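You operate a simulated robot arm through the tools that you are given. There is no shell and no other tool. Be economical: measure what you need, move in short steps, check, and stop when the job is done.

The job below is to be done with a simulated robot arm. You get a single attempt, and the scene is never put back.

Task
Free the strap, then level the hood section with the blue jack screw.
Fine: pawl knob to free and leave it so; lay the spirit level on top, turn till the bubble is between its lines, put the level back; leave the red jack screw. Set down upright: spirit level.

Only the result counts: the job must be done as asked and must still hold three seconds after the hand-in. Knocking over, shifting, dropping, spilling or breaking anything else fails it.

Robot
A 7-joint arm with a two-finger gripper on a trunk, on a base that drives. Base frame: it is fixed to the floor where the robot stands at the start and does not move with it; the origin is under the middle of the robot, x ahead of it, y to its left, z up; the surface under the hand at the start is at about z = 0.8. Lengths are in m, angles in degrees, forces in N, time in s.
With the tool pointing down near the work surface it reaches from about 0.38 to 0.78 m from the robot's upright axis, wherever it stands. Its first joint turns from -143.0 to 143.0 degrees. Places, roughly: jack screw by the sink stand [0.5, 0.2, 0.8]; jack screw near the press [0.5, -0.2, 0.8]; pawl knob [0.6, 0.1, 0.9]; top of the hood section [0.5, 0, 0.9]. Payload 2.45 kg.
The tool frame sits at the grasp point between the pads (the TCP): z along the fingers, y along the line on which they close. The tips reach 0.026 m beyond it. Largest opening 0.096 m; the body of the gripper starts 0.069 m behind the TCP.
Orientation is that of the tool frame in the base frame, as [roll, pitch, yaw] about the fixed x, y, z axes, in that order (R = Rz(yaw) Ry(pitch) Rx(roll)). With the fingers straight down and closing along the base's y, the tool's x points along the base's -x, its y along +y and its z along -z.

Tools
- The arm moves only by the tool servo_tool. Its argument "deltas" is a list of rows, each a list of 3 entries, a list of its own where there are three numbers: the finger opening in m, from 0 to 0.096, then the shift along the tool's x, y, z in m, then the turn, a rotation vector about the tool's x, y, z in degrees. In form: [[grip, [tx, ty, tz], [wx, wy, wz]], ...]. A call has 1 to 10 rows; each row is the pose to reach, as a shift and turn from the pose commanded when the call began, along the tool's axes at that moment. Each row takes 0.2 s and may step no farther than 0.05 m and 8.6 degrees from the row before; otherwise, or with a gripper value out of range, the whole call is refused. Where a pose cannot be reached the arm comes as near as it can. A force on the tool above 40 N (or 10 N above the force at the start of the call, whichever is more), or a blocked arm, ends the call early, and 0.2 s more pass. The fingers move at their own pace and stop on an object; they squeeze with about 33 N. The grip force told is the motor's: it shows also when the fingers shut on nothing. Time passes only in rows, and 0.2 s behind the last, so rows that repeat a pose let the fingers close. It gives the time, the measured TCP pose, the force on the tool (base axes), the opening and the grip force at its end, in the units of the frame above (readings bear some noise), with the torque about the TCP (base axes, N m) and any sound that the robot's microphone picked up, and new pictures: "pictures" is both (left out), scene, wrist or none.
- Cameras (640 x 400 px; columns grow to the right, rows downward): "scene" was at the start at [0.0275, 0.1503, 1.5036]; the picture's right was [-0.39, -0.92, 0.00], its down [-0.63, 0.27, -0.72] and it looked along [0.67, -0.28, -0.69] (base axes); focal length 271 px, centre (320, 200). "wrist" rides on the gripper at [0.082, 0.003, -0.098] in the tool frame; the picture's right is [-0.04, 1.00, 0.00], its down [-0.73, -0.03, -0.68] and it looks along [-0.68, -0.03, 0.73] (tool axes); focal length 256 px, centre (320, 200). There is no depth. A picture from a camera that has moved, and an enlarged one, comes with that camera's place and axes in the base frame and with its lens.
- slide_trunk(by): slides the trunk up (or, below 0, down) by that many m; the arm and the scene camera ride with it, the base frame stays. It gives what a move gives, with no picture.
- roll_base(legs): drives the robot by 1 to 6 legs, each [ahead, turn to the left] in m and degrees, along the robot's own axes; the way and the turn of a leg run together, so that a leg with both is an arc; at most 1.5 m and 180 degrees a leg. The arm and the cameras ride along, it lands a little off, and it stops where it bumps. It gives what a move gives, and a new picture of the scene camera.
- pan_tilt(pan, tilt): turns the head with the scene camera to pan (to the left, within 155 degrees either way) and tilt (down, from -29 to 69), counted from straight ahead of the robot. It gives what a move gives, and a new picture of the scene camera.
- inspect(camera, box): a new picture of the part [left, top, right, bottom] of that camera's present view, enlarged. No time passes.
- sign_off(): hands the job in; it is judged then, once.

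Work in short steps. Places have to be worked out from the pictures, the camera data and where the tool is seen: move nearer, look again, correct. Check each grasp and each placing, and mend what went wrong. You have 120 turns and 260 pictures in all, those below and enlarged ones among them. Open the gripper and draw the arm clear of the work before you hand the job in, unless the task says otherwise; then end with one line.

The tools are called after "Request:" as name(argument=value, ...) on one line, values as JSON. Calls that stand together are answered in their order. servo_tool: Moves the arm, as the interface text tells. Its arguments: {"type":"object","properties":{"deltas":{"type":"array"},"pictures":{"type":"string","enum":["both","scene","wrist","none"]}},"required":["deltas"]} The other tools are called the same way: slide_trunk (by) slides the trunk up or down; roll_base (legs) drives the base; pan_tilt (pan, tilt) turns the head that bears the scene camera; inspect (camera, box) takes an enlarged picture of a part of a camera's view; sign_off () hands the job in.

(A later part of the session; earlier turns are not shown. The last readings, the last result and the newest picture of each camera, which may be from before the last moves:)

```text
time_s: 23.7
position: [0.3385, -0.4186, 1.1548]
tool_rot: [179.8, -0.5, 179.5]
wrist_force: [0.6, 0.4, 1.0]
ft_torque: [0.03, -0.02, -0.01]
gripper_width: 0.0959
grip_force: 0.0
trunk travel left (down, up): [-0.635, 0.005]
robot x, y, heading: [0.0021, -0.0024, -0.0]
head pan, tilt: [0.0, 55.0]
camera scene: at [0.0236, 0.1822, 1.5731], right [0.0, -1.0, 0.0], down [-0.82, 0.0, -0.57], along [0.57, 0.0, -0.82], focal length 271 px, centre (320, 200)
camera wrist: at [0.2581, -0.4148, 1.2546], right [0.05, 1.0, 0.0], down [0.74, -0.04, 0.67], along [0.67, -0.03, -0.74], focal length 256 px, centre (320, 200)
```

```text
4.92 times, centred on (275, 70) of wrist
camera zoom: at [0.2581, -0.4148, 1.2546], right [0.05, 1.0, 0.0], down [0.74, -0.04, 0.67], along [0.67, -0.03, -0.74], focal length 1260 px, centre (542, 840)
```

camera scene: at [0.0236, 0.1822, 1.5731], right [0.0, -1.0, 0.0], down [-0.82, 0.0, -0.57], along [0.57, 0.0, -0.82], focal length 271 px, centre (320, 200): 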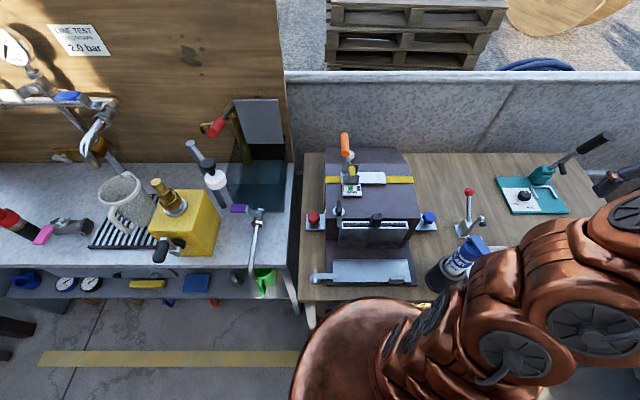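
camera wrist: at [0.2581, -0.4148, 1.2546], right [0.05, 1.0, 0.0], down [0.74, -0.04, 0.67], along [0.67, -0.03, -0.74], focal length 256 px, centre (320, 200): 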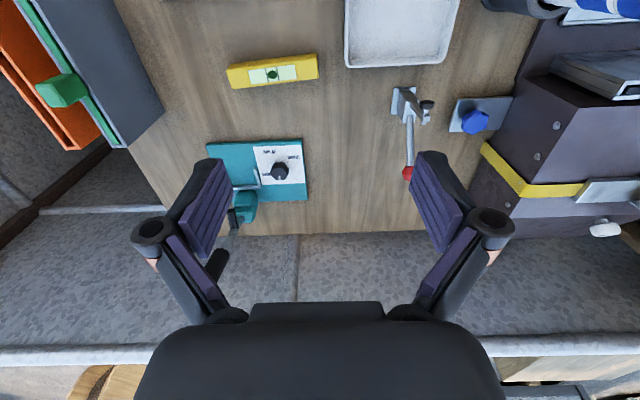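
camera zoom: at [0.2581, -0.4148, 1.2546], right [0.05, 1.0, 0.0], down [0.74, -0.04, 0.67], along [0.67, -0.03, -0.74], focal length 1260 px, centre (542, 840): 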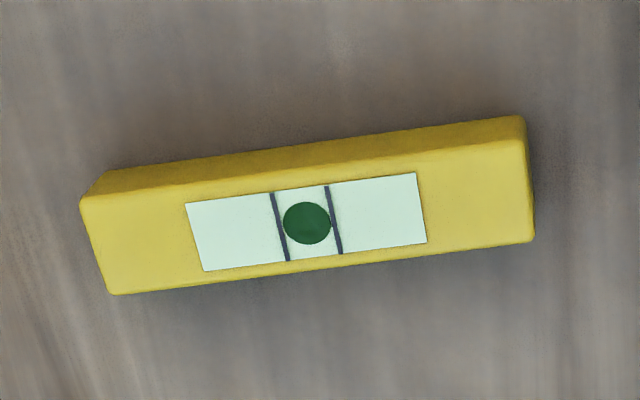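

The level is about 0.14 × 0.028 m, at about (0.377, -0.494), its long axis about 4° off y, with the bubble centred on the table. I'll rotate the gripper to close across it and see whether the standing books are clear.

Request:
servo_tool(deltas=[[0.096, [0, -0.01, 0], [0, 0, -8.5]], [0.096, [0, -0.02, 0], [0, 0, -17]], [0.096, [0, -0.03, 0], [0, 0, -25.5]], [0.096, [-0.01, -0.04, 0], [0, 0, -34]], [0.096, [-0.02, -0.05, 0], [0, 0, -42.5]], [0.096, [-0.03, -0.06, 0], [0, 0, -51]], [0.096, [-0.036, -0.07, 0], [0, 0, -59.5]], [0.096, [-0.036, -0.075, 0.0], [0, 0, -68]], [0.096, [-0.036, -0.075, 0.0], [0, 0, -76.5]], [0.096, [-0.036, -0.075, 0.0], [0, 0, -85]]])

```text
time_s: 25.9
position: [0.3752, -0.4923, 1.1561]
tool_rot: [179.4, 0.1, -95.4]
wrist_force: [0.2, -0.2, 0.1]
ft_torque: [0.01, 0.0, 0.0]
gripper_width: 0.0959
grip_force: 0.1
trunk travel left (down, up): [-0.635, 0.005]
robot x, y, heading: [0.0008, 0.0033, -0.2]
head pan, tilt: [0.0, 55.0]
camera scene: at [0.0237, 0.182, 1.5731], right [0.0, -1.0, 0.0], down [-0.82, 0.0, -0.57], along [0.57, 0.0, -0.82], focal length 271 px, centre (320, 200)
camera wrist: at [0.365, -0.5745, 1.2544], right [-0.99, 0.13, 0.01], down [0.1, 0.73, 0.68], along [0.08, 0.67, -0.73], focal length 256 px, centre (320, 200)
```

scene: 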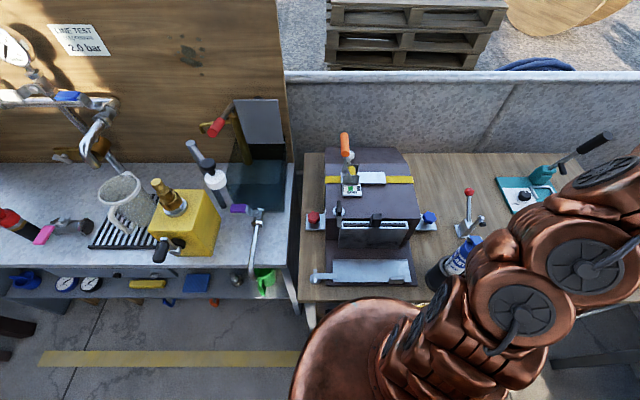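
wrist: 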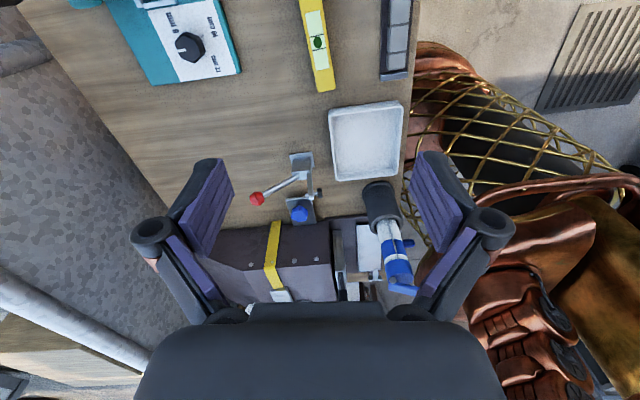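

The level is directly below the TCP at (0.375, -0.492) with its axis at yaw -86°. I'll correct yaw and descend part way.

Request:
servo_tool(deltas=[[0.08, [0, 0, 0.045], [0, 0, -4.6]], [0.07, [0, 0, 0.09], [0, 0, -9.2]], [0.06, [0, 0, 0.135], [0, 0, -9.2]], [0.06, [0, 0, 0.18], [0, 0, -9.2]], [0.06, [0, 0, 0.22], [0, 0, -9.2]], [0.06, [0, 0, 0.25], [0, 0, -9.2]]])

```text
time_s: 27.3
position: [0.3722, -0.4923, 0.9075]
tool_rot: [179.6, 0.1, -86.3]
wrist_force: [-0.5, 0.8, -0.2]
ft_torque: [-0.04, -0.03, -0.01]
gripper_width: 0.0599
grip_force: 0.0
trunk travel left (down, up): [-0.635, 0.005]
robot x, y, heading: [0.0003, -0.0002, -0.2]
head pan, tilt: [0.0, 55.0]
camera scene: at [0.0236, 0.1821, 1.5731], right [0.0, -1.0, 0.0], down [-0.82, 0.0, -0.57], along [0.57, 0.0, -0.82], focal length 271 px, centre (320, 200)
camera wrist: at [0.3759, -0.5748, 1.0059], right [-1.0, -0.02, 0.01], down [-0.01, 0.73, 0.68], along [-0.02, 0.68, -0.73], focal length 256 px, centre (320, 200)
```

scene: 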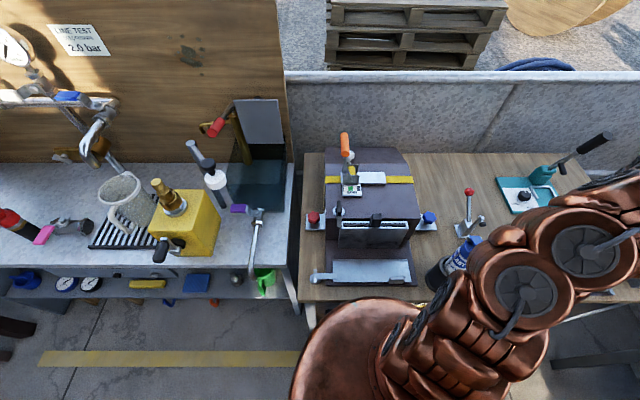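
wrist: 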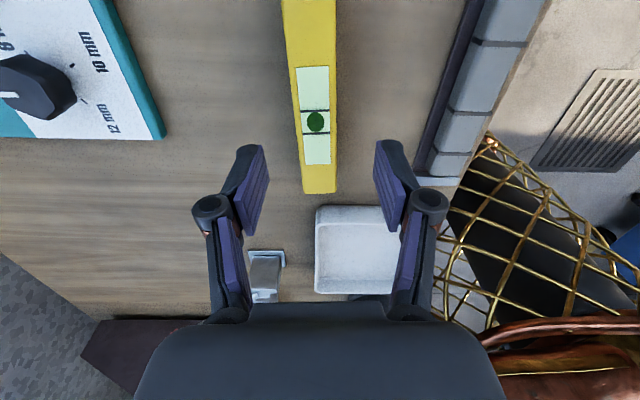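

The level's top is at about z 0.83. Descend 75 mm with a small x correction and grasp.

Request:
servo_tool(deltas=[[0.06, [0, -0.003, 0.04], [0, 0, 0]], [0.06, [0, -0.003, 0.065], [0, 0, 0]], [0.06, [0, -0.003, 0.074], [0, 0, 0]]], pictures="wrist")

```text
time_s: 28.1
position: [0.3744, -0.4912, 0.8318]
tool_rot: [179.6, 0.1, -86.3]
wrist_force: [-0.8, 0.7, 0.1]
ft_torque: [0.0, 0.01, 0.01]
gripper_width: 0.0598
grip_force: 0.0
trunk travel left (down, up): [-0.635, 0.005]
robot x, y, heading: [-0.0005, -0.0022, -0.1]
head pan, tilt: [0.0, 55.0]
camera wrist: at [0.378, -0.5736, 0.9306], right [-1.0, -0.02, 0.01], down [-0.01, 0.73, 0.68], along [-0.02, 0.68, -0.73], focal length 256 px, centre (320, 200)
```

wrist: 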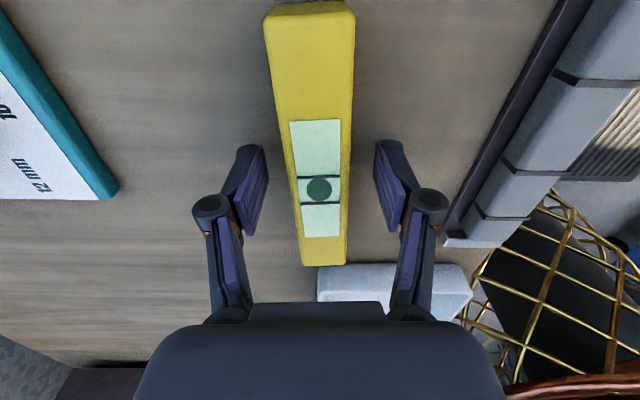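

The vial centre sits right at the TCP. Close.

Request:
servo_tool(deltas=[[0.03, [0, 0, 0], [0, 0, 0]], [0.0, [0, 0, 0], [0, 0, 0]], [0.0, [0, 0, 0], [0, 0, 0]], [0.0, [0, 0, 0], [0, 0, 0]]], pictures="wrist")

```text
time_s: 29.1
position: [0.3748, -0.4928, 0.8328]
tool_rot: [179.6, 0.1, -86.4]
wrist_force: [1.5, 0.4, 1.5]
ft_torque: [-0.01, 0.01, 0.06]
gripper_width: 0.0291
grip_force: 33.1
trunk travel left (down, up): [-0.635, 0.005]
robot x, y, heading: [-0.001, 0.0008, 0.1]
head pan, tilt: [0.0, 55.0]
camera wrist: at [0.3782, -0.5736, 0.931], right [-1.0, -0.02, 0.01], down [-0.01, 0.73, 0.68], along [-0.02, 0.68, -0.73], focal length 256 px, centre (320, 200)
```

wrist: 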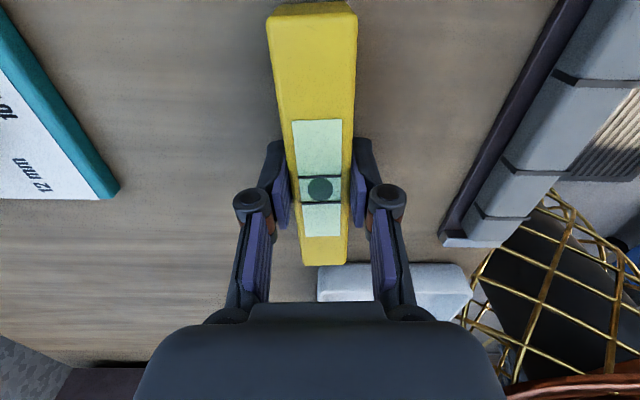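

Gripped (width 0.029); home pose is TCP (0.375, -0.493, 0.8325), yaw -86.4. Lift straight up.

Request:
servo_tool(deltas=[[0.0, [0, 0, -0.03], [0, 0, 0]], [0.0, [0, 0, -0.075], [0, 0, 0]], [0.0, [0, 0, -0.12], [0, 0, 0]], [0.0, [0, 0, -0.165], [0, 0, 0]], [0.0, [0, 0, -0.21], [0, 0, 0]], [0.0, [0, 0, -0.24], [0, 0, 0]]], pictures="wrist")

Request:
servo_tool(deltas=[[0.0, [-0.048, -0.0105, 0], [0, 0, 0.36]], [0.0, [-0.096, -0.021, 0], [0, 0, 0.72]], [0.0, [-0.144, -0.0315, 0], [0, 0, 1.08]], [0.0, [-0.192, -0.042, 0], [0, 0, 1.44]], [0.0, [-0.24, -0.0525, 0], [0, 0, 1.8]], [0.0, [-0.288, -0.063, 0], [0, 0, 2.16]], [0.0, [-0.336, -0.0735, 0], [0, 0, 2.52]], [0.0, [-0.384, -0.084, 0], [0, 0, 2.88]], [0.0, [-0.432, -0.0945, 0], [0, 0, 3.24]], [0.0, [-0.479, -0.105, 0], [0, 0, 3.6]]])

```text
time_s: 30.5
position: [0.3746, -0.4909, 1.0712]
tool_rot: [179.5, 0.3, -86.4]
wrist_force: [0.1, 0.3, -0.1]
ft_torque: [0.02, 0.04, -0.03]
gripper_width: 0.0001
grip_force: 28.1
trunk travel left (down, up): [-0.635, 0.005]
robot x, y, heading: [0.0001, -0.0009, -0.0]
head pan, tilt: [0.0, 55.0]
camera wrist: at [0.3771, -0.5733, 1.1706], right [-1.0, -0.02, 0.01], down [-0.01, 0.73, 0.68], along [-0.02, 0.68, -0.73], focal length 256 px, centre (320, 200)
```

wrist: 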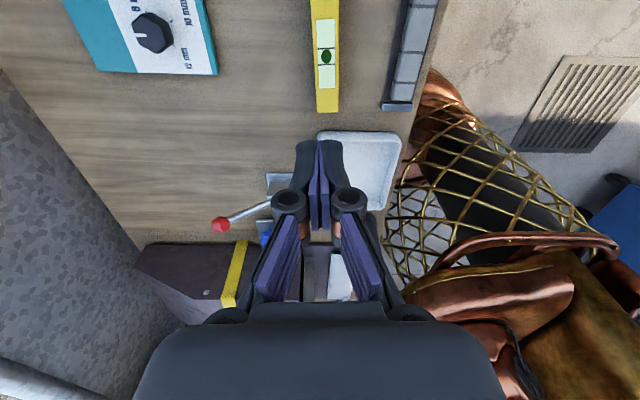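

```text
time_s: 32.7
position: [0.4494, -0.0083, 1.0709]
tool_rot: [179.5, 0.1, -90.0]
wrist_force: [-0.3, 0.2, -0.4]
ft_torque: [0.03, -0.01, 0.01]
gripper_width: 0.0
grip_force: 28.3
trunk travel left (down, up): [-0.635, 0.005]
robot x, y, heading: [0.0009, 0.0017, 0.2]
head pan, tilt: [0.0, 55.0]
camera scene: at [0.0236, 0.1819, 1.5731], right [0.0, -1.0, 0.0], down [-0.82, 0.0, -0.57], along [0.57, 0.0, -0.82], focal length 271 px, centre (320, 200)
camera wrist: at [0.4461, -0.0894, 1.1697], right [-1.0, 0.04, 0.01], down [0.03, 0.73, 0.68], along [0.02, 0.68, -0.73], focal length 256 px, centre (320, 200)
```

scene: 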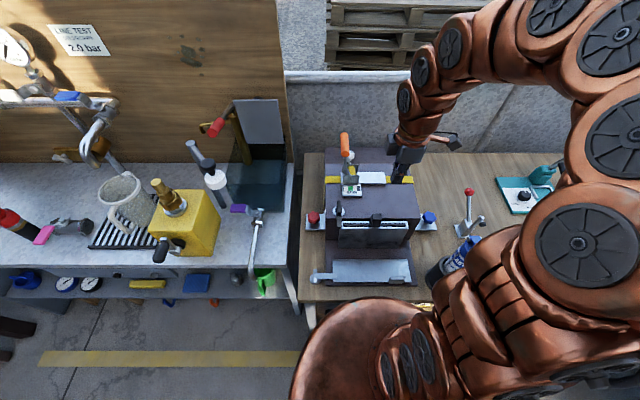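
wrist: 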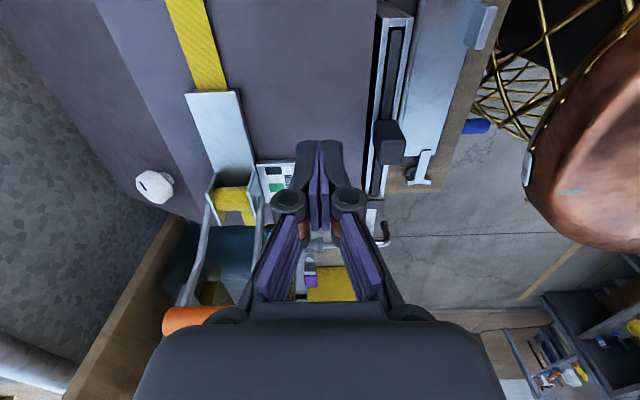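

The gripper reads width 0: the level slipped out at the start of the lift and is still upright on the table, near (0.366, -0.49). I'll go back, open, and regrasp lower with a slower lift.

Request:
servo_tool(deltas=[[0.0, [0.048, 0.0105, 0], [0, 0, -0.36]], [0.0, [0.096, 0.021, 0], [0, 0, -0.72]], [0.0, [0.144, 0.0315, 0], [0, 0, -1.08]], [0.0, [0.192, 0.042, 0], [0, 0, -1.44]], [0.0, [0.24, 0.0525, 0], [0, 0, -1.8]], [0.03, [0.288, 0.063, 0], [0, 0, -2.16]], [0.06, [0.336, 0.0735, 0], [0, 0, -2.52]], [0.06, [0.384, 0.08, 0], [0, 0, -2.88]], [0.06, [0.432, 0.08, 0], [0, 0, -3.24]], [0.06, [0.48, 0.08, 0], [0, 0, -3.6]]], pictures="none")

Request:
servo_tool(deltas=[[0.06, [0, 0, 0.045], [0, 0, 0]], [0.06, [0, 0, 0.09], [0, 0, 0]], [0.06, [0, 0, 0.135], [0, 0, 0]]], pictures="wrist")

Request:
inspect(camera="wrist", box=[240, 0, 400, 200])

```text
time_s: 34.9
position: [0.3714, -0.4863, 1.073]
tool_rot: [179.6, 0.1, -86.3]
wrist_force: [-0.4, 0.8, 1.1]
ft_torque: [-0.08, 0.01, 0.01]
gripper_width: 0.06
grip_force: 0.0
trunk travel left (down, up): [-0.635, 0.005]
robot x, y, heading: [0.0055, 0.0006, -0.2]
head pan, tilt: [0.0, 55.0]
```

```text
time_s: 35.7
position: [0.3708, -0.4874, 0.9365]
tool_rot: [179.7, 0.1, -86.3]
wrist_force: [0.6, 0.7, 0.0]
ft_torque: [0.0, 0.0, -0.03]
gripper_width: 0.0599
grip_force: 0.0
trunk travel left (down, up): [-0.635, 0.005]
robot x, y, heading: [-0.0002, -0.0005, -0.2]
head pan, tilt: [0.0, 55.0]
camera wrist: at [0.3726, -0.5704, 1.0361], right [-1.0, -0.02, 0.01], down [-0.01, 0.73, 0.68], along [-0.02, 0.68, -0.73], focal length 256 px, centre (320, 200)
```

wrist: 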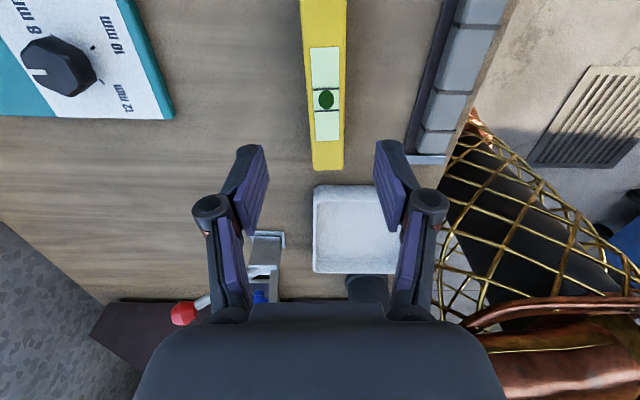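

```text
2.00 times, centred on (320, 100) of wrist
camera zoom: at [0.3726, -0.5704, 1.0361], right [-1.0, -0.02, 0.01], down [-0.01, 0.73, 0.68], along [-0.02, 0.68, -0.73], focal length 512 px, centre (320, 400)
```

zoom: 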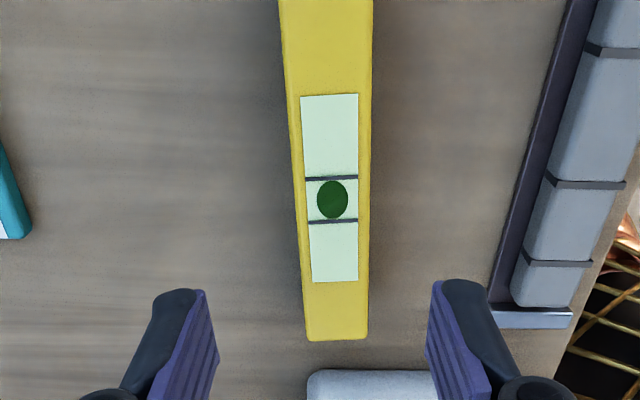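

Level now at about (0.366, -0.490), still upright. Realign, descend a bit deeper, and close.

Request:
servo_tool(deltas=[[0.06, [0.0026, 0.0045, 0.04], [0, 0, 0]], [0.06, [0.0026, 0.0045, 0.08], [0, 0, 0]], [0.06, [0.0026, 0.0045, 0.1], [0, 0, 0]], [0.06, [0.0026, 0.0045, 0.108], [0, 0, 0]]], pictures="wrist")

Request:
servo_tool(deltas=[[0.03, [0, 0, 0], [0, 0, 0]], [0.0, [0, 0, 0], [0, 0, 0]], [0.0, [0, 0, 0], [0, 0, 0]], [0.0, [0, 0, 0], [0, 0, 0]], [0.0, [0, 0, 0], [0, 0, 0]]], pictures="wrist")

Request:
inspect(camera="wrist", box=[220, 80, 420, 280])

```text
time_s: 36.7
position: [0.366, -0.4893, 0.8276]
tool_rot: [179.6, 0.1, -86.3]
wrist_force: [0.1, 0.0, -0.1]
ft_torque: [0.02, 0.01, -0.02]
gripper_width: 0.06
grip_force: 0.0
trunk travel left (down, up): [-0.635, 0.005]
robot x, y, heading: [0.0005, -0.0003, 0.0]
head pan, tilt: [0.0, 55.0]
camera wrist: at [0.3688, -0.5712, 0.9272], right [-1.0, -0.02, 0.01], down [-0.01, 0.73, 0.68], along [-0.02, 0.68, -0.73], focal length 256 px, centre (320, 200)
```

wrist: 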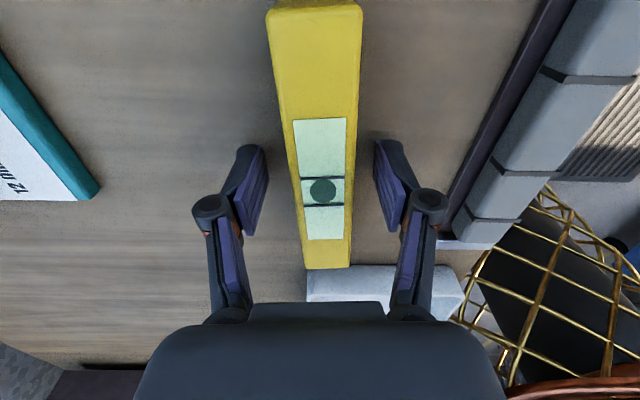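

```text
time_s: 37.9
position: [0.3667, -0.4891, 0.8284]
tool_rot: [179.6, 0.2, -86.3]
wrist_force: [-0.2, -0.6, 1.4]
ft_torque: [-0.01, 0.0, -0.05]
gripper_width: 0.0294
grip_force: 32.9
trunk travel left (down, up): [-0.635, 0.005]
robot x, y, heading: [-0.0011, 0.0008, -0.1]
head pan, tilt: [0.0, 55.0]
camera wrist: at [0.3688, -0.5712, 0.9273], right [-1.0, -0.02, 0.01], down [-0.01, 0.73, 0.68], along [-0.02, 0.68, -0.73], focal length 256 px, centre (320, 200)
```

wrist: 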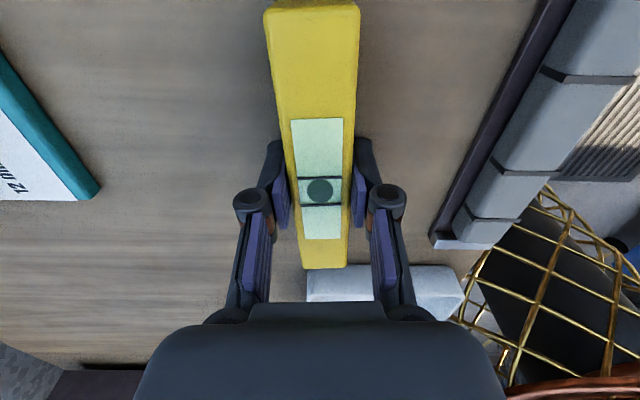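

```text
2.00 times, centred on (320, 180) of wrist
camera zoom: at [0.3688, -0.5712, 0.9273], right [-1.0, -0.02, 0.01], down [-0.01, 0.73, 0.68], along [-0.02, 0.68, -0.73], focal length 512 px, centre (320, 240)
```

zoom: 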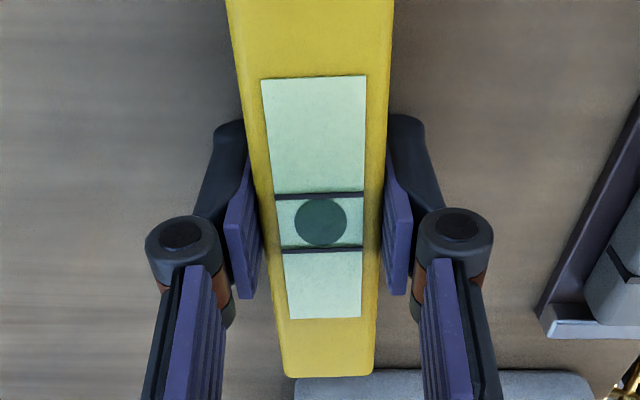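

Closed on 0.0294 m. Slow lift of 1 cm to test.

Request:
servo_tool(deltas=[[0.0, [0, 0, -0.001], [0, 0, 0]], [0.0, [0, 0, -0.003], [0, 0, 0]], [0.0, [0, 0, -0.006], [0, 0, 0]], [0.0, [0, 0, -0.01], [0, 0, 0]]], pictures="wrist")

```text
time_s: 38.9
position: [0.3651, -0.4901, 0.8389]
tool_rot: [179.4, 0.2, -86.3]
wrist_force: [-0.1, 0.5, -1.2]
ft_torque: [0.0, -0.05, -0.03]
gripper_width: 0.0294
grip_force: 33.3
trunk travel left (down, up): [-0.635, 0.005]
robot x, y, heading: [-0.0036, -0.0021, 0.3]
head pan, tilt: [0.0, 55.0]
camera wrist: at [0.3685, -0.572, 0.9374], right [-1.0, -0.02, 0.01], down [-0.01, 0.73, 0.68], along [-0.02, 0.68, -0.73], focal length 256 px, centre (320, 200)
```

wrist: 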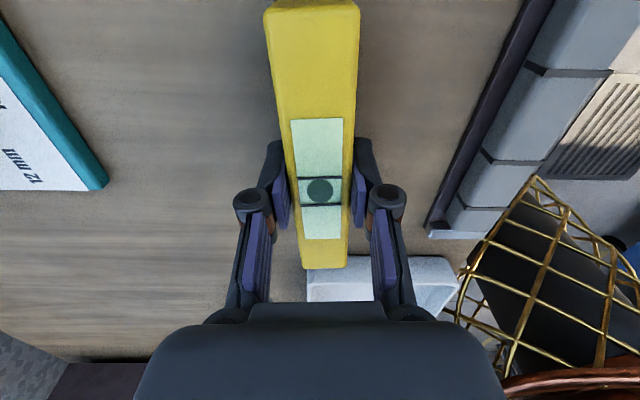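

It holds this time and weighs about 1 N. Lift on with moderate steps.

Request:
servo_tool(deltas=[[0.0, [0, 0, -0.01], [0, 0, 0]], [0.0, [0, 0, -0.03], [0, 0, 0]], [0.0, [0, 0, -0.055], [0, 0, 0]], [0.0, [0, 0, -0.085], [0, 0, 0]], [0.0, [0, 0, -0.115], [0, 0, 0]], [0.0, [0, 0, -0.145], [0, 0, 0]], [0.0, [0, 0, -0.175], [0, 0, 0]], [0.0, [0, 0, -0.205], [0, 0, 0]], [0.0, [0, 0, -0.23], [0, 0, 0]], [0.0, [0, 0, -0.24], [0, 0, 0]]], pictures="wrist")

```text
time_s: 41.1
position: [0.3674, -0.4912, 1.0796]
tool_rot: [179.5, 0.2, -86.3]
wrist_force: [-0.2, 0.6, -0.4]
ft_torque: [0.01, 0.0, 0.03]
gripper_width: 0.0296
grip_force: 32.7
trunk travel left (down, up): [-0.635, 0.005]
robot x, y, heading: [-0.0045, -0.0009, -0.1]
head pan, tilt: [0.0, 55.0]
camera wrist: at [0.3699, -0.5739, 1.1778], right [-1.0, -0.02, 0.01], down [-0.01, 0.73, 0.68], along [-0.02, 0.68, -0.73], focal length 256 px, centre (320, 200)
```

wrist: 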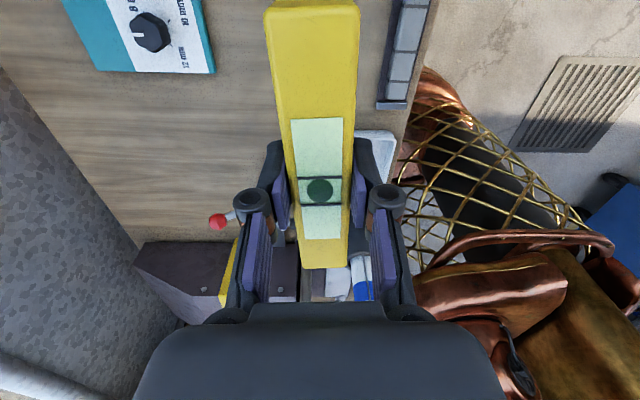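

Secure. Move over the hood to (0.442, -0.008), aligning yaw to -90.

Request:
servo_tool(deltas=[[0.0, [-0.03, -0.0066, 0], [0, 0, 0.3]], [0.0, [-0.075, -0.0166, 0], [0, 0, 0.6]], [0.0, [-0.122, -0.027, 0], [0, 0, 1.0]], [0.0, [-0.17, -0.0376, 0], [0, 0, 1.4]], [0.0, [-0.218, -0.048, 0], [0, 0, 1.8]], [0.0, [-0.266, -0.059, 0], [0, 0, 2.2]], [0.0, [-0.314, -0.0695, 0], [0, 0, 2.6]], [0.0, [-0.362, -0.08, 0], [0, 0, 3.0]], [0.0, [-0.41, -0.0908, 0], [0, 0, 3.4]], [0.0, [-0.45, -0.1, 0], [0, 0, 3.7]]], pictures="none")

Request:
servo_tool(deltas=[[0.0, [-0.015, 0, 0.0], [0, 0, 0]], [0.0, [-0.027, 0, 0.02], [0, 0, 0]], [0.0, [-0.027, 0, 0.04], [0, 0, 0]]])

```text
time_s: 43.3
position: [0.4381, -0.035, 1.0808]
tool_rot: [179.4, 0.1, -90.0]
wrist_force: [-1.0, 0.0, -1.5]
ft_torque: [-0.01, -0.01, 0.0]
gripper_width: 0.0292
grip_force: 33.2
trunk travel left (down, up): [-0.635, 0.005]
robot x, y, heading: [0.0, 0.0011, 0.3]
head pan, tilt: [0.0, 55.0]
```

```text
time_s: 44.1
position: [0.4386, -0.0086, 1.0414]
tool_rot: [179.5, 0.2, -89.9]
wrist_force: [-0.7, 0.4, -1.5]
ft_torque: [-0.01, 0.0, 0.03]
gripper_width: 0.0295
grip_force: 33.1
trunk travel left (down, up): [-0.635, 0.005]
robot x, y, heading: [0.001, 0.0038, -0.1]
head pan, tilt: [0.0, 55.0]
camera scene: at [0.0236, 0.1823, 1.5731], right [0.0, -1.0, 0.0], down [-0.82, 0.0, -0.57], along [0.57, 0.0, -0.82], focal length 271 px, centre (320, 200)
camera wrist: at [0.4358, -0.0901, 1.1394], right [-1.0, 0.04, 0.01], down [0.04, 0.73, 0.68], along [0.02, 0.68, -0.73], focal length 256 px, centre (320, 200)
```

scene: 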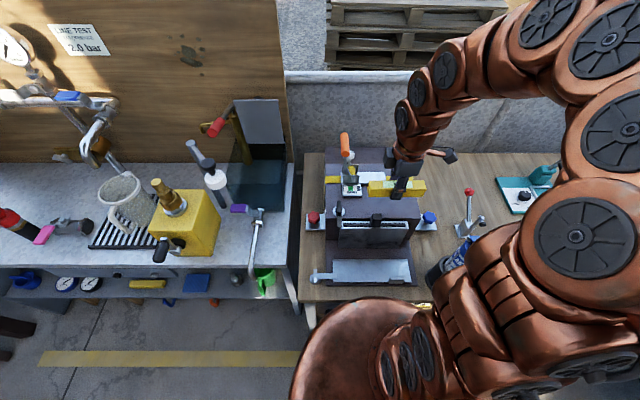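
wrist: 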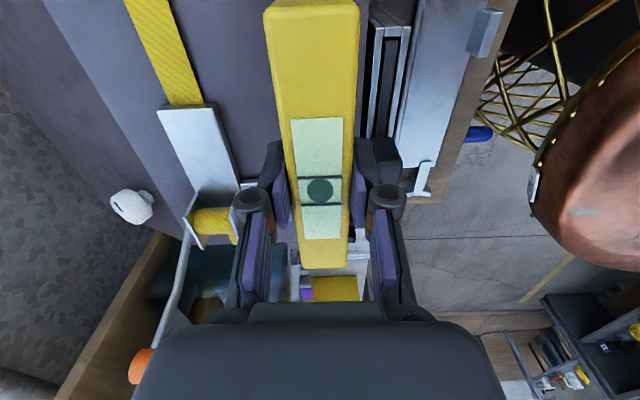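

Level is held above the gap between gauge and slot. Descend toward the hood top, at first to about 0.99.

Request:
servo_tool(deltas=[[0.0, [0, -0.003, 0.025], [0, 0, 0]], [0.0, [0, -0.003, 0.045], [0, 0, 0]], [0.0, [0, -0.003, 0.051], [0, 0, 0]]])

Request:
inspect(camera="scene", box=[310, 130, 470, 260])

```text
time_s: 44.9
position: [0.4417, -0.0072, 0.9878]
tool_rot: [179.7, 0.1, -90.0]
wrist_force: [0.1, -0.7, -1.2]
ft_torque: [0.0, -0.02, -0.02]
gripper_width: 0.0295
grip_force: 32.9
trunk travel left (down, up): [-0.635, 0.005]
robot x, y, heading: [-0.0024, -0.0047, 0.1]
head pan, tilt: [0.0, 55.0]
camera scene: at [0.0238, 0.1822, 1.5731], right [0.0, -1.0, 0.0], down [-0.82, 0.0, -0.57], along [0.57, 0.0, -0.82], focal length 271 px, centre (320, 200)
camera wrist: at [0.4392, -0.0899, 1.0874], right [-1.0, 0.04, 0.01], down [0.03, 0.73, 0.68], along [0.02, 0.68, -0.73], focal length 256 px, centre (320, 200)
```

scene: 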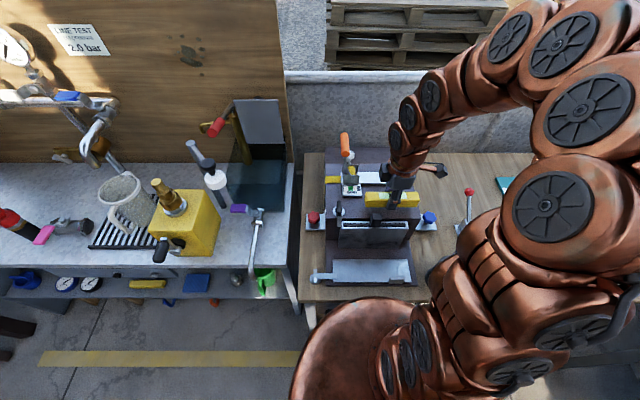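
wrist: 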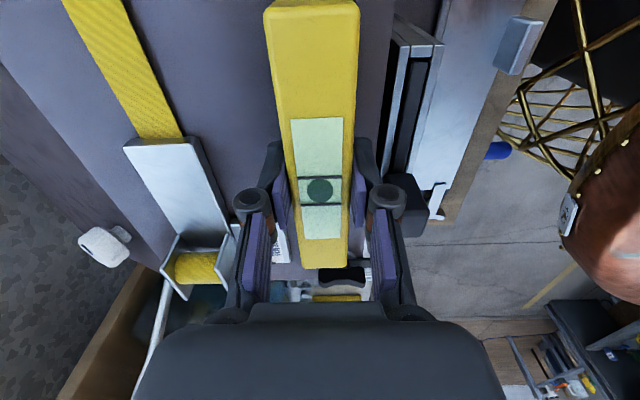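

```text
3.08 times, centred on (390, 195) of scene
camera zoom: at [0.0238, 0.1822, 1.5731], right [0.0, -1.0, 0.0], down [-0.82, 0.0, -0.57], along [0.57, 0.0, -0.82], focal length 835 px, centre (105, 215)
```

zoom: 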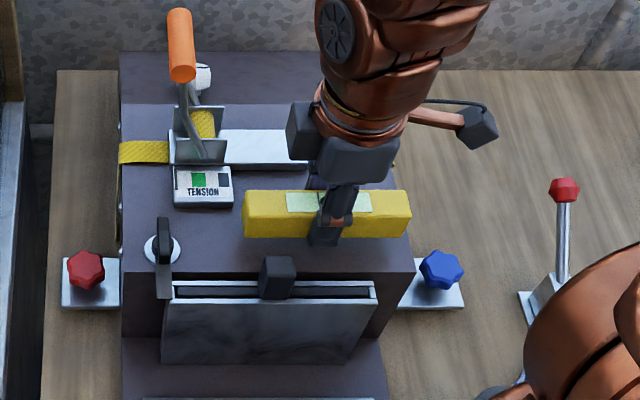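

Still above the surface. Descend in small steps until contact.

Request:
servo_tool(deltas=[[0.0, [0, 0, 0.004], [0, 0, 0]], [0.0, [0, 0, 0.008], [0, 0, 0]]], pictures="none")

Request:
servo_tool(deltas=[[0.0, [0, 0, 0.002], [0, 0, 0]], [0.0, [0, 0, 0.004], [0, 0, 0]]], pictures="wrist")

```text
time_s: 45.5
position: [0.4394, -0.0088, 0.981]
tool_rot: [179.6, 0.1, -90.0]
wrist_force: [0.0, 0.5, -1.5]
ft_torque: [0.01, 0.01, -0.03]
gripper_width: 0.0293
grip_force: 34.1
trunk travel left (down, up): [-0.635, 0.005]
robot x, y, heading: [-0.0016, 0.0002, -0.3]
head pan, tilt: [0.0, 55.0]
```

```text
time_s: 46.1
position: [0.4402, -0.0085, 0.9773]
tool_rot: [179.5, 0.1, -89.9]
wrist_force: [-0.2, -0.3, -1.8]
ft_torque: [0.01, -0.01, 0.02]
gripper_width: 0.0293
grip_force: 33.1
trunk travel left (down, up): [-0.635, 0.005]
robot x, y, heading: [0.002, 0.0017, -0.4]
head pan, tilt: [0.0, 55.0]
camera wrist: at [0.438, -0.0903, 1.0755], right [-1.0, 0.04, 0.01], down [0.04, 0.73, 0.68], along [0.02, 0.68, -0.73], focal length 256 px, centre (320, 200)
```

wrist: 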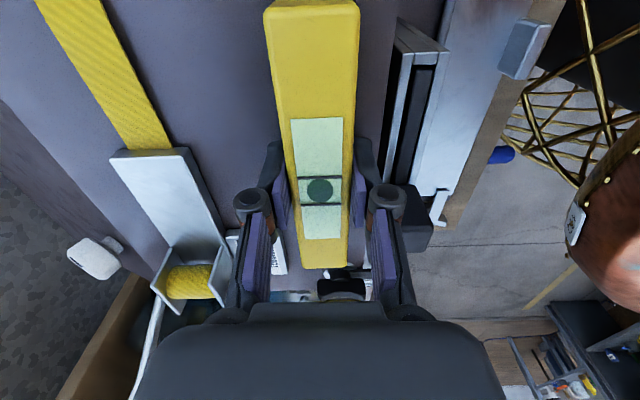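

No contact yet. Continue.

Request:
servo_tool(deltas=[[0.0, [0, 0, 0.003], [0, 0, 0]], [0.0, [0, 0, 0.006], [0, 0, 0]]], pictures="none")

Request:
servo_tool(deltas=[[0.0, [0, 0, 0.002], [0, 0, 0]], [0.0, [0, 0, 0.004], [0, 0, 0]]], pictures="wrist")

Request:
inspect(camera="scene", box=[340, 160, 440, 230])

```text
time_s: 46.7
position: [0.4412, -0.008, 0.9712]
tool_rot: [179.5, 0.1, -90.0]
wrist_force: [-0.1, -0.6, -0.9]
ft_torque: [-0.01, 0.0, 0.02]
gripper_width: 0.0294
grip_force: 33.1
trunk travel left (down, up): [-0.635, 0.005]
robot x, y, heading: [0.0007, -0.0019, 0.3]
head pan, tilt: [0.0, 55.0]
```

```text
time_s: 47.3
position: [0.4406, -0.0096, 0.9685]
tool_rot: [179.6, 0.1, -90.0]
wrist_force: [-2.1, 0.9, 26.7]
ft_torque: [0.06, 0.06, -0.01]
gripper_width: 0.0295
grip_force: 33.0
trunk travel left (down, up): [-0.635, 0.005]
robot x, y, heading: [0.0005, -0.0003, 0.4]
head pan, tilt: [0.0, 55.0]
camera wrist: at [0.4379, -0.0903, 1.0667], right [-1.0, 0.04, 0.0], down [0.03, 0.73, 0.68], along [0.02, 0.68, -0.73], focal length 256 px, centre (320, 200)
```

wrist: 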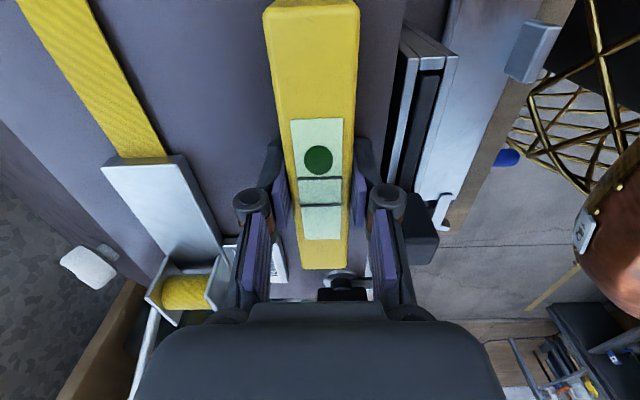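

```text
5.71 times, centred on (390, 195) of scene
camera zoom: at [0.0225, 0.1823, 1.5737], right [0.0, -1.0, 0.0], down [-0.82, 0.0, -0.57], along [0.57, 0.0, -0.82], focal length 1550 px, centre (-80, 229)
```

zoom: 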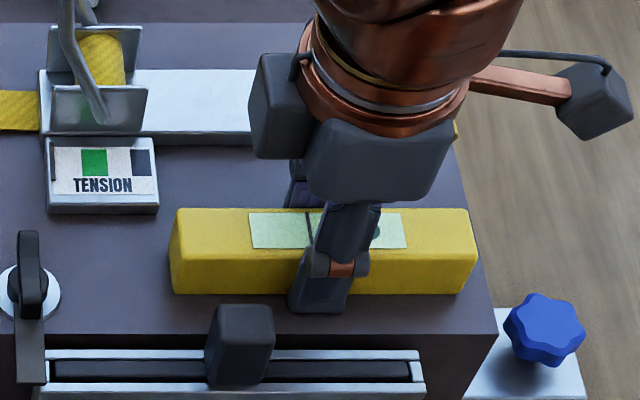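

Contact: the bubble moved to the -y (blue) side, so that side is high. Ease off, open, and rise straight up.

Request:
servo_tool(deltas=[[0.0, [0, 0, -0.002], [0, 0, 0]], [0.05, [0, 0, -0.002], [0, 0, 0]], [0.05, [0, 0, -0.002], [0, 0, 0]], [0.05, [0, 0, -0.002], [0, 0, 0]], [0.05, [0, 0, -0.02], [0, 0, 0]], [0.05, [0, 0, -0.05], [0, 0, 0]], [0.05, [0, 0, -0.09], [0, 0, 0]]])

Request:
inspect(camera="wrist", box=[240, 0, 400, 200])

```text
time_s: 48.9
position: [0.4413, -0.0086, 1.0561]
tool_rot: [179.8, 0.2, -90.0]
wrist_force: [-0.2, -1.5, -0.7]
ft_torque: [0.01, -0.01, -0.06]
gripper_width: 0.0505
grip_force: 0.1
trunk travel left (down, up): [-0.635, 0.005]
robot x, y, heading: [0.0032, 0.0006, -0.2]
head pan, tilt: [0.0, 55.0]
camera scene: at [0.0239, 0.1823, 1.5731], right [0.0, -1.0, 0.0], down [-0.82, 0.0, -0.57], along [0.57, 0.0, -0.82], focal length 271 px, centre (320, 200)
camera wrist: at [0.4373, -0.0904, 1.1561], right [-1.0, 0.04, 0.01], down [0.03, 0.73, 0.68], along [0.02, 0.68, -0.73], focal length 256 px, centre (320, 200)
```

scene: 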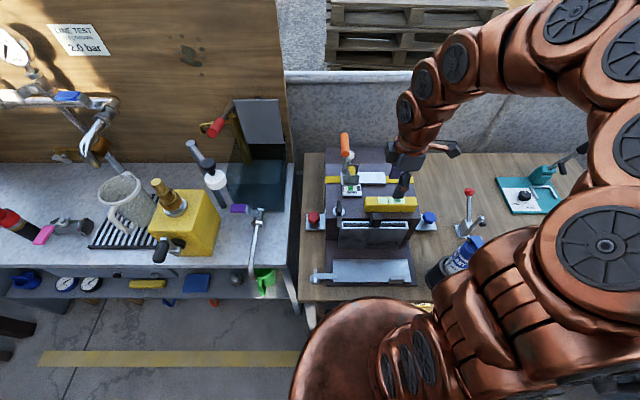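
wrist: 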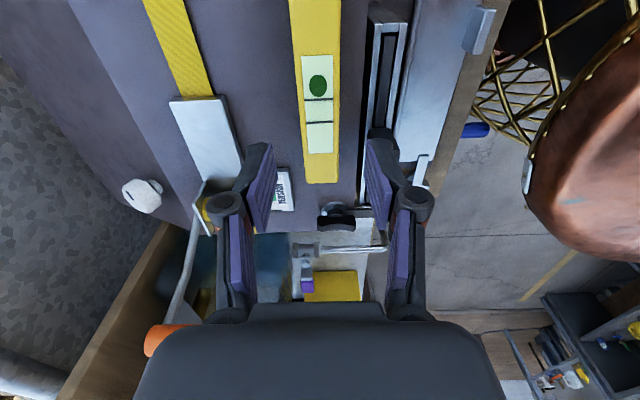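

```text
2.00 times, centred on (320, 100) of wrist
camera zoom: at [0.4373, -0.0904, 1.1561], right [-1.0, 0.04, 0.01], down [0.03, 0.73, 0.68], along [0.02, 0.68, -0.73], focal length 512 px, centre (320, 400)
```

zoom: 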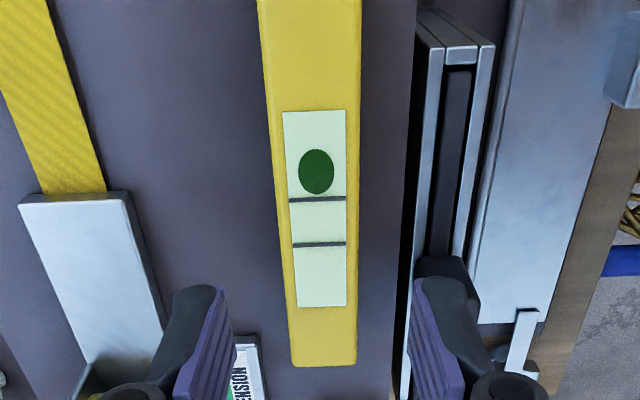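

The level sits stably, bubble toward -y, so the blue side must come down. Move over the blue jack knob at (0.46, -0.155) and look.

Request:
servo_tool(deltas=[[0.06, [0.04, -0.005, 0], [0, 0, 0]], [0.06, [0.085, -0.01, 0], [0, 0, 0]], [0.06, [0.125, -0.015, 0], [0, 0, 0]], [0.06, [0.146, -0.019, 0.03], [0, 0, 0]], [0.06, [0.146, -0.019, 0.07], [0, 0, 0]], [0.06, [0.146, -0.019, 0.1], [0, 0, 0]]])

Request:
inspect(camera="wrist", box=[220, 60, 420, 260])

```text
time_s: 50.3
position: [0.4583, -0.1545, 0.9542]
tool_rot: [179.6, 0.1, -90.0]
wrist_force: [-0.3, -0.5, 0.1]
ft_torque: [0.01, 0.02, -0.04]
gripper_width: 0.0599
grip_force: 0.0
trunk travel left (down, up): [-0.635, 0.005]
robot x, y, heading: [-0.0009, -0.0039, -0.2]
head pan, tilt: [0.0, 55.0]
camera scene: at [0.0236, 0.1822, 1.5731], right [0.0, -1.0, 0.0], down [-0.82, 0.0, -0.57], along [0.57, 0.0, -0.82], focal length 271 px, centre (320, 200)
camera wrist: at [0.456, -0.2364, 1.0526], right [-1.0, 0.04, 0.01], down [0.03, 0.73, 0.68], along [0.02, 0.68, -0.73], focal length 256 px, centre (320, 200)
```

scene: 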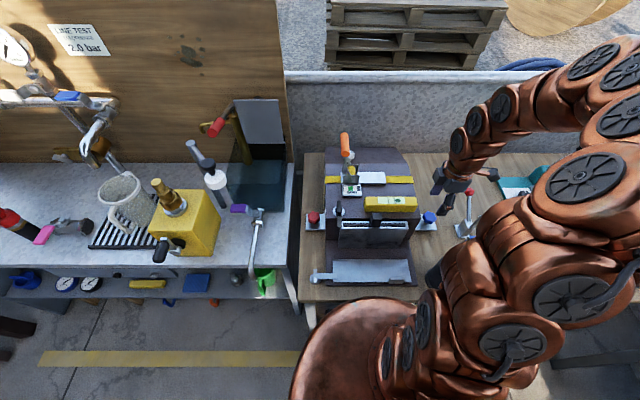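
wrist: 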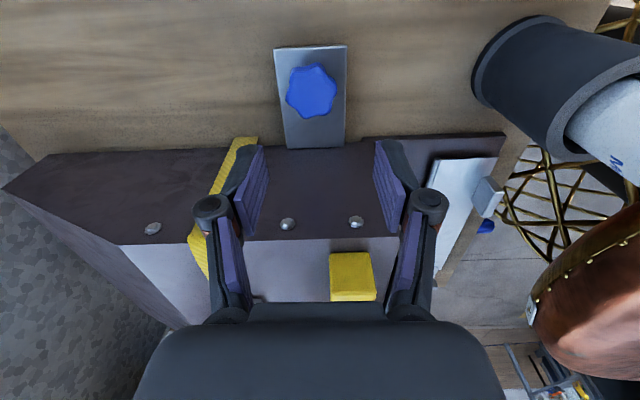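

```text
2.00 times, centred on (320, 160) of wrist
camera zoom: at [0.456, -0.2364, 1.0526], right [-1.0, 0.04, 0.01], down [0.03, 0.73, 0.68], along [0.02, 0.68, -0.73], focal length 512 px, centre (320, 280)
```

zoom: 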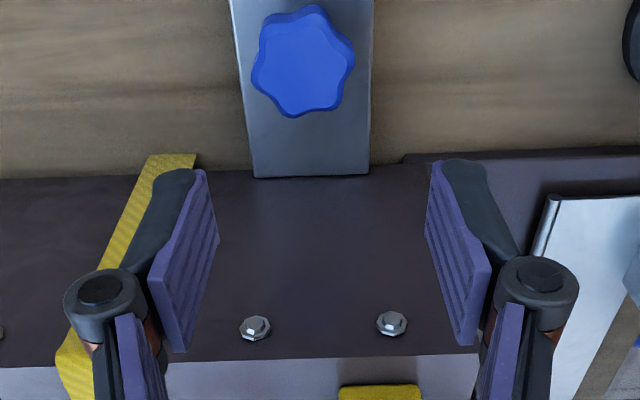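

Blue knob is at about (0.464, -0.161, 0.848), about 43 mm across. Descend with fingers either side along x.

Request:
servo_tool(deltas=[[0.066, [0.0065, -0.006, 0.04], [0, 0, 0]], [0.066, [0.0065, -0.006, 0.07], [0, 0, 0]], [0.066, [0.0065, -0.006, 0.093], [0, 0, 0]]])

Request:
inspect(camera="scene", box=[390, 150, 510, 250])

```text
time_s: 51.1
position: [0.4659, -0.1616, 0.8609]
tool_rot: [179.4, 0.1, -90.0]
wrist_force: [-0.7, -1.0, 0.5]
ft_torque: [0.0, -0.01, 0.0]
gripper_width: 0.066
grip_force: 0.1
trunk travel left (down, up): [-0.635, 0.005]
robot x, y, heading: [0.0023, -0.0021, 0.2]
head pan, tilt: [0.0, 55.0]
camera scene: at [0.0235, 0.1822, 1.5731], right [0.0, -1.0, 0.0], down [-0.82, 0.0, -0.57], along [0.57, 0.0, -0.82], focal length 271 px, centre (320, 200)
camera wrist: at [0.4616, -0.2438, 0.9607], right [-1.0, 0.04, 0.01], down [0.03, 0.73, 0.68], along [0.02, 0.68, -0.73], focal length 256 px, centre (320, 200)
```

scene: 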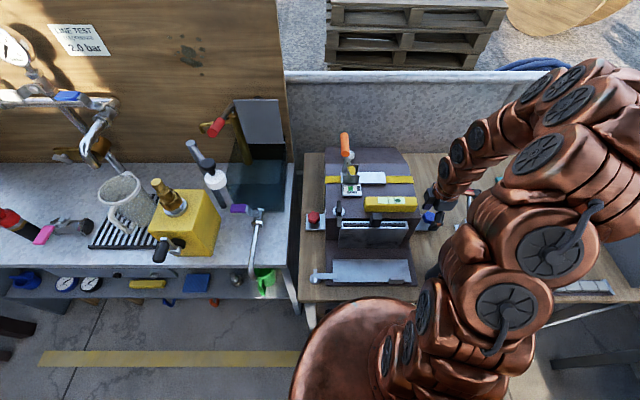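
wrist: 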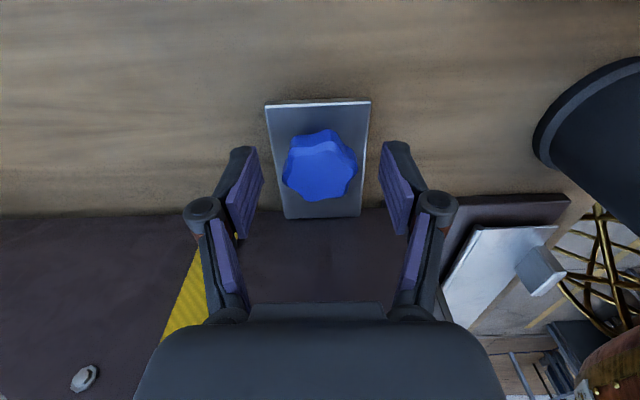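

```text
4.00 times, centred on (450, 200) of scene
camera zoom: at [0.0235, 0.1822, 1.5731], right [0.0, -1.0, 0.0], down [-0.82, 0.0, -0.57], along [0.57, 0.0, -0.82], focal length 1085 px, centre (-200, 200)
```

zoom: 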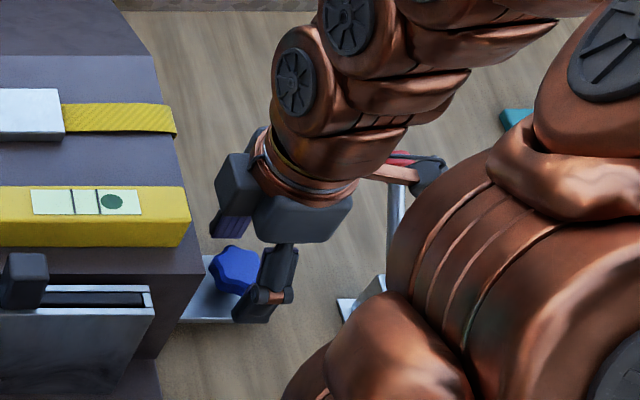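

The scene camera sees the bubble well. Close on the knob.

Request:
servo_tool(deltas=[[0.04, [0, 0, 0.003], [0, 0, 0]], [0.0, [0, 0, 0.003], [0, 0, 0]], [0.0, [0, 0, 0.003], [0, 0, 0]], [0.0, [0, 0, 0.003], [0, 0, 0]]], pictures="wrist")

Request:
servo_tool(deltas=[[0.0, [0, 0, 0], [0, 0, 7]], [0.0, [0, 0, 0], [0, 0, 14]], [0.0, [0, 0, 0], [0, 0, 21]], [0.0, [0, 0, 0], [0, 0, 28]]], pictures="wrist")

Request:
inspect(camera="scene", box=[360, 180, 460, 250])

```text
time_s: 52.1
position: [0.4653, -0.1604, 0.8597]
tool_rot: [179.6, 0.1, -90.0]
wrist_force: [4.3, -0.6, -1.6]
ft_torque: [-0.07, -0.09, -0.02]
gripper_width: 0.0373
grip_force: 44.8
trunk travel left (down, up): [-0.635, 0.005]
robot x, y, heading: [0.0002, 0.0033, 0.1]
head pan, tilt: [0.0, 55.0]
camera wrist: at [0.462, -0.2435, 0.9584], right [-1.0, 0.04, 0.01], down [0.03, 0.73, 0.68], along [0.02, 0.68, -0.73], focal length 256 px, centre (320, 200)
```

wrist: 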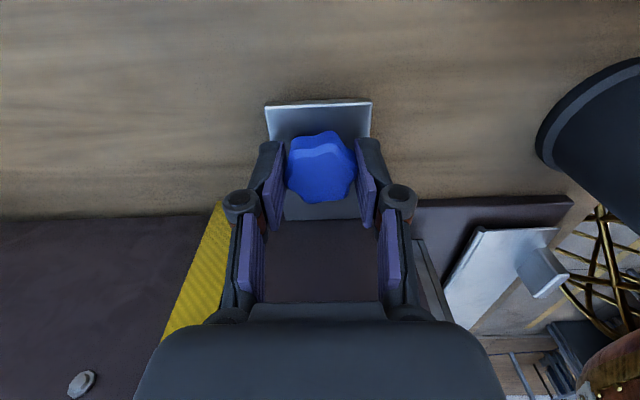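

```text
time_s: 53.1
position: [0.4642, -0.1607, 0.8593]
tool_rot: [179.5, -0.2, -118.1]
wrist_force: [-0.5, -11.8, -1.7]
ft_torque: [-0.06, -0.32, 0.01]
gripper_width: 0.0348
grip_force: 44.4
trunk travel left (down, up): [-0.635, 0.005]
robot x, y, heading: [0.0002, 0.0, 0.0]
head pan, tilt: [0.0, 55.0]
camera wrist: at [0.4238, -0.2323, 0.9591], right [-0.86, 0.51, 0.01], down [0.38, 0.63, 0.68], along [0.34, 0.59, -0.74], focal length 256 px, centre (320, 200)
```

wrist: 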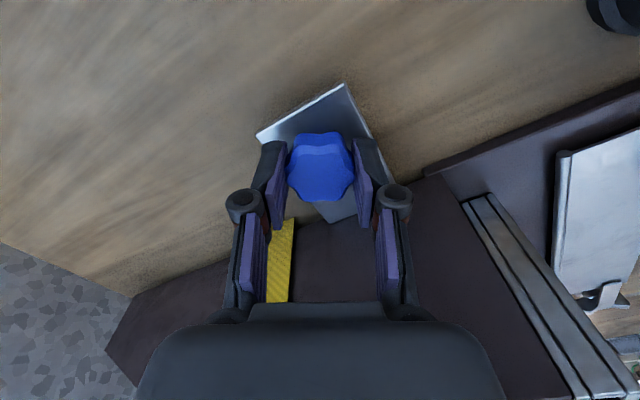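

```text
5.71 times, centred on (410, 215) of scene
camera zoom: at [0.0238, 0.1812, 1.5732], right [0.0, -1.0, 0.0], down [-0.82, 0.0, -0.57], along [0.57, 0.0, -0.82], focal length 1550 px, centre (-194, 114)
```

zoom: 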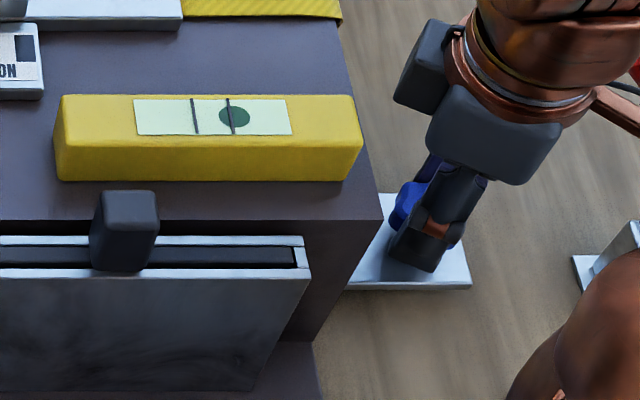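

Turning clockwise brings the bubble toward centre (offset from 1.06 to 0.55 line gaps). Turn about 20° more.

Request:
servo_tool(deltas=[[0.0, [0, 0, 0], [0, 0, 5]], [0.0, [0, 0, 0], [0, 0, 10]], [0.0, [0, 0, 0], [0, 0, 15]], [0.0, [0, 0, 0], [0, 0, 20]]], pictures="none")

Request:
inspect(camera="scene", box=[360, 180, 460, 250])

```text
time_s: 54.1
position: [0.4647, -0.1614, 0.8612]
tool_rot: [179.6, -0.1, -138.1]
wrist_force: [-0.9, -20.5, 9.6]
ft_torque: [-0.78, 0.34, 0.05]
gripper_width: 0.0346
grip_force: 44.7
trunk travel left (down, up): [-0.635, 0.005]
robot x, y, heading: [0.0025, -0.002, -0.1]
head pan, tilt: [0.0, 55.0]
```

```text
5.71 times, centred on (410, 215) of scene
camera zoom: at [0.0234, 0.1807, 1.5734], right [0.0, -1.0, 0.0], down [-0.82, 0.0, -0.57], along [0.57, 0.0, -0.82], focal length 1550 px, centre (-194, 114)
```

zoom: 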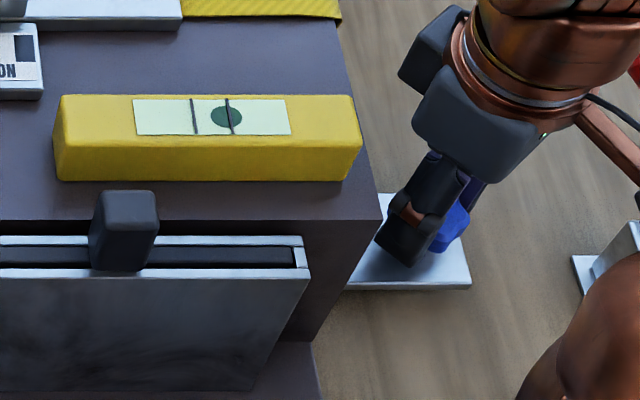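

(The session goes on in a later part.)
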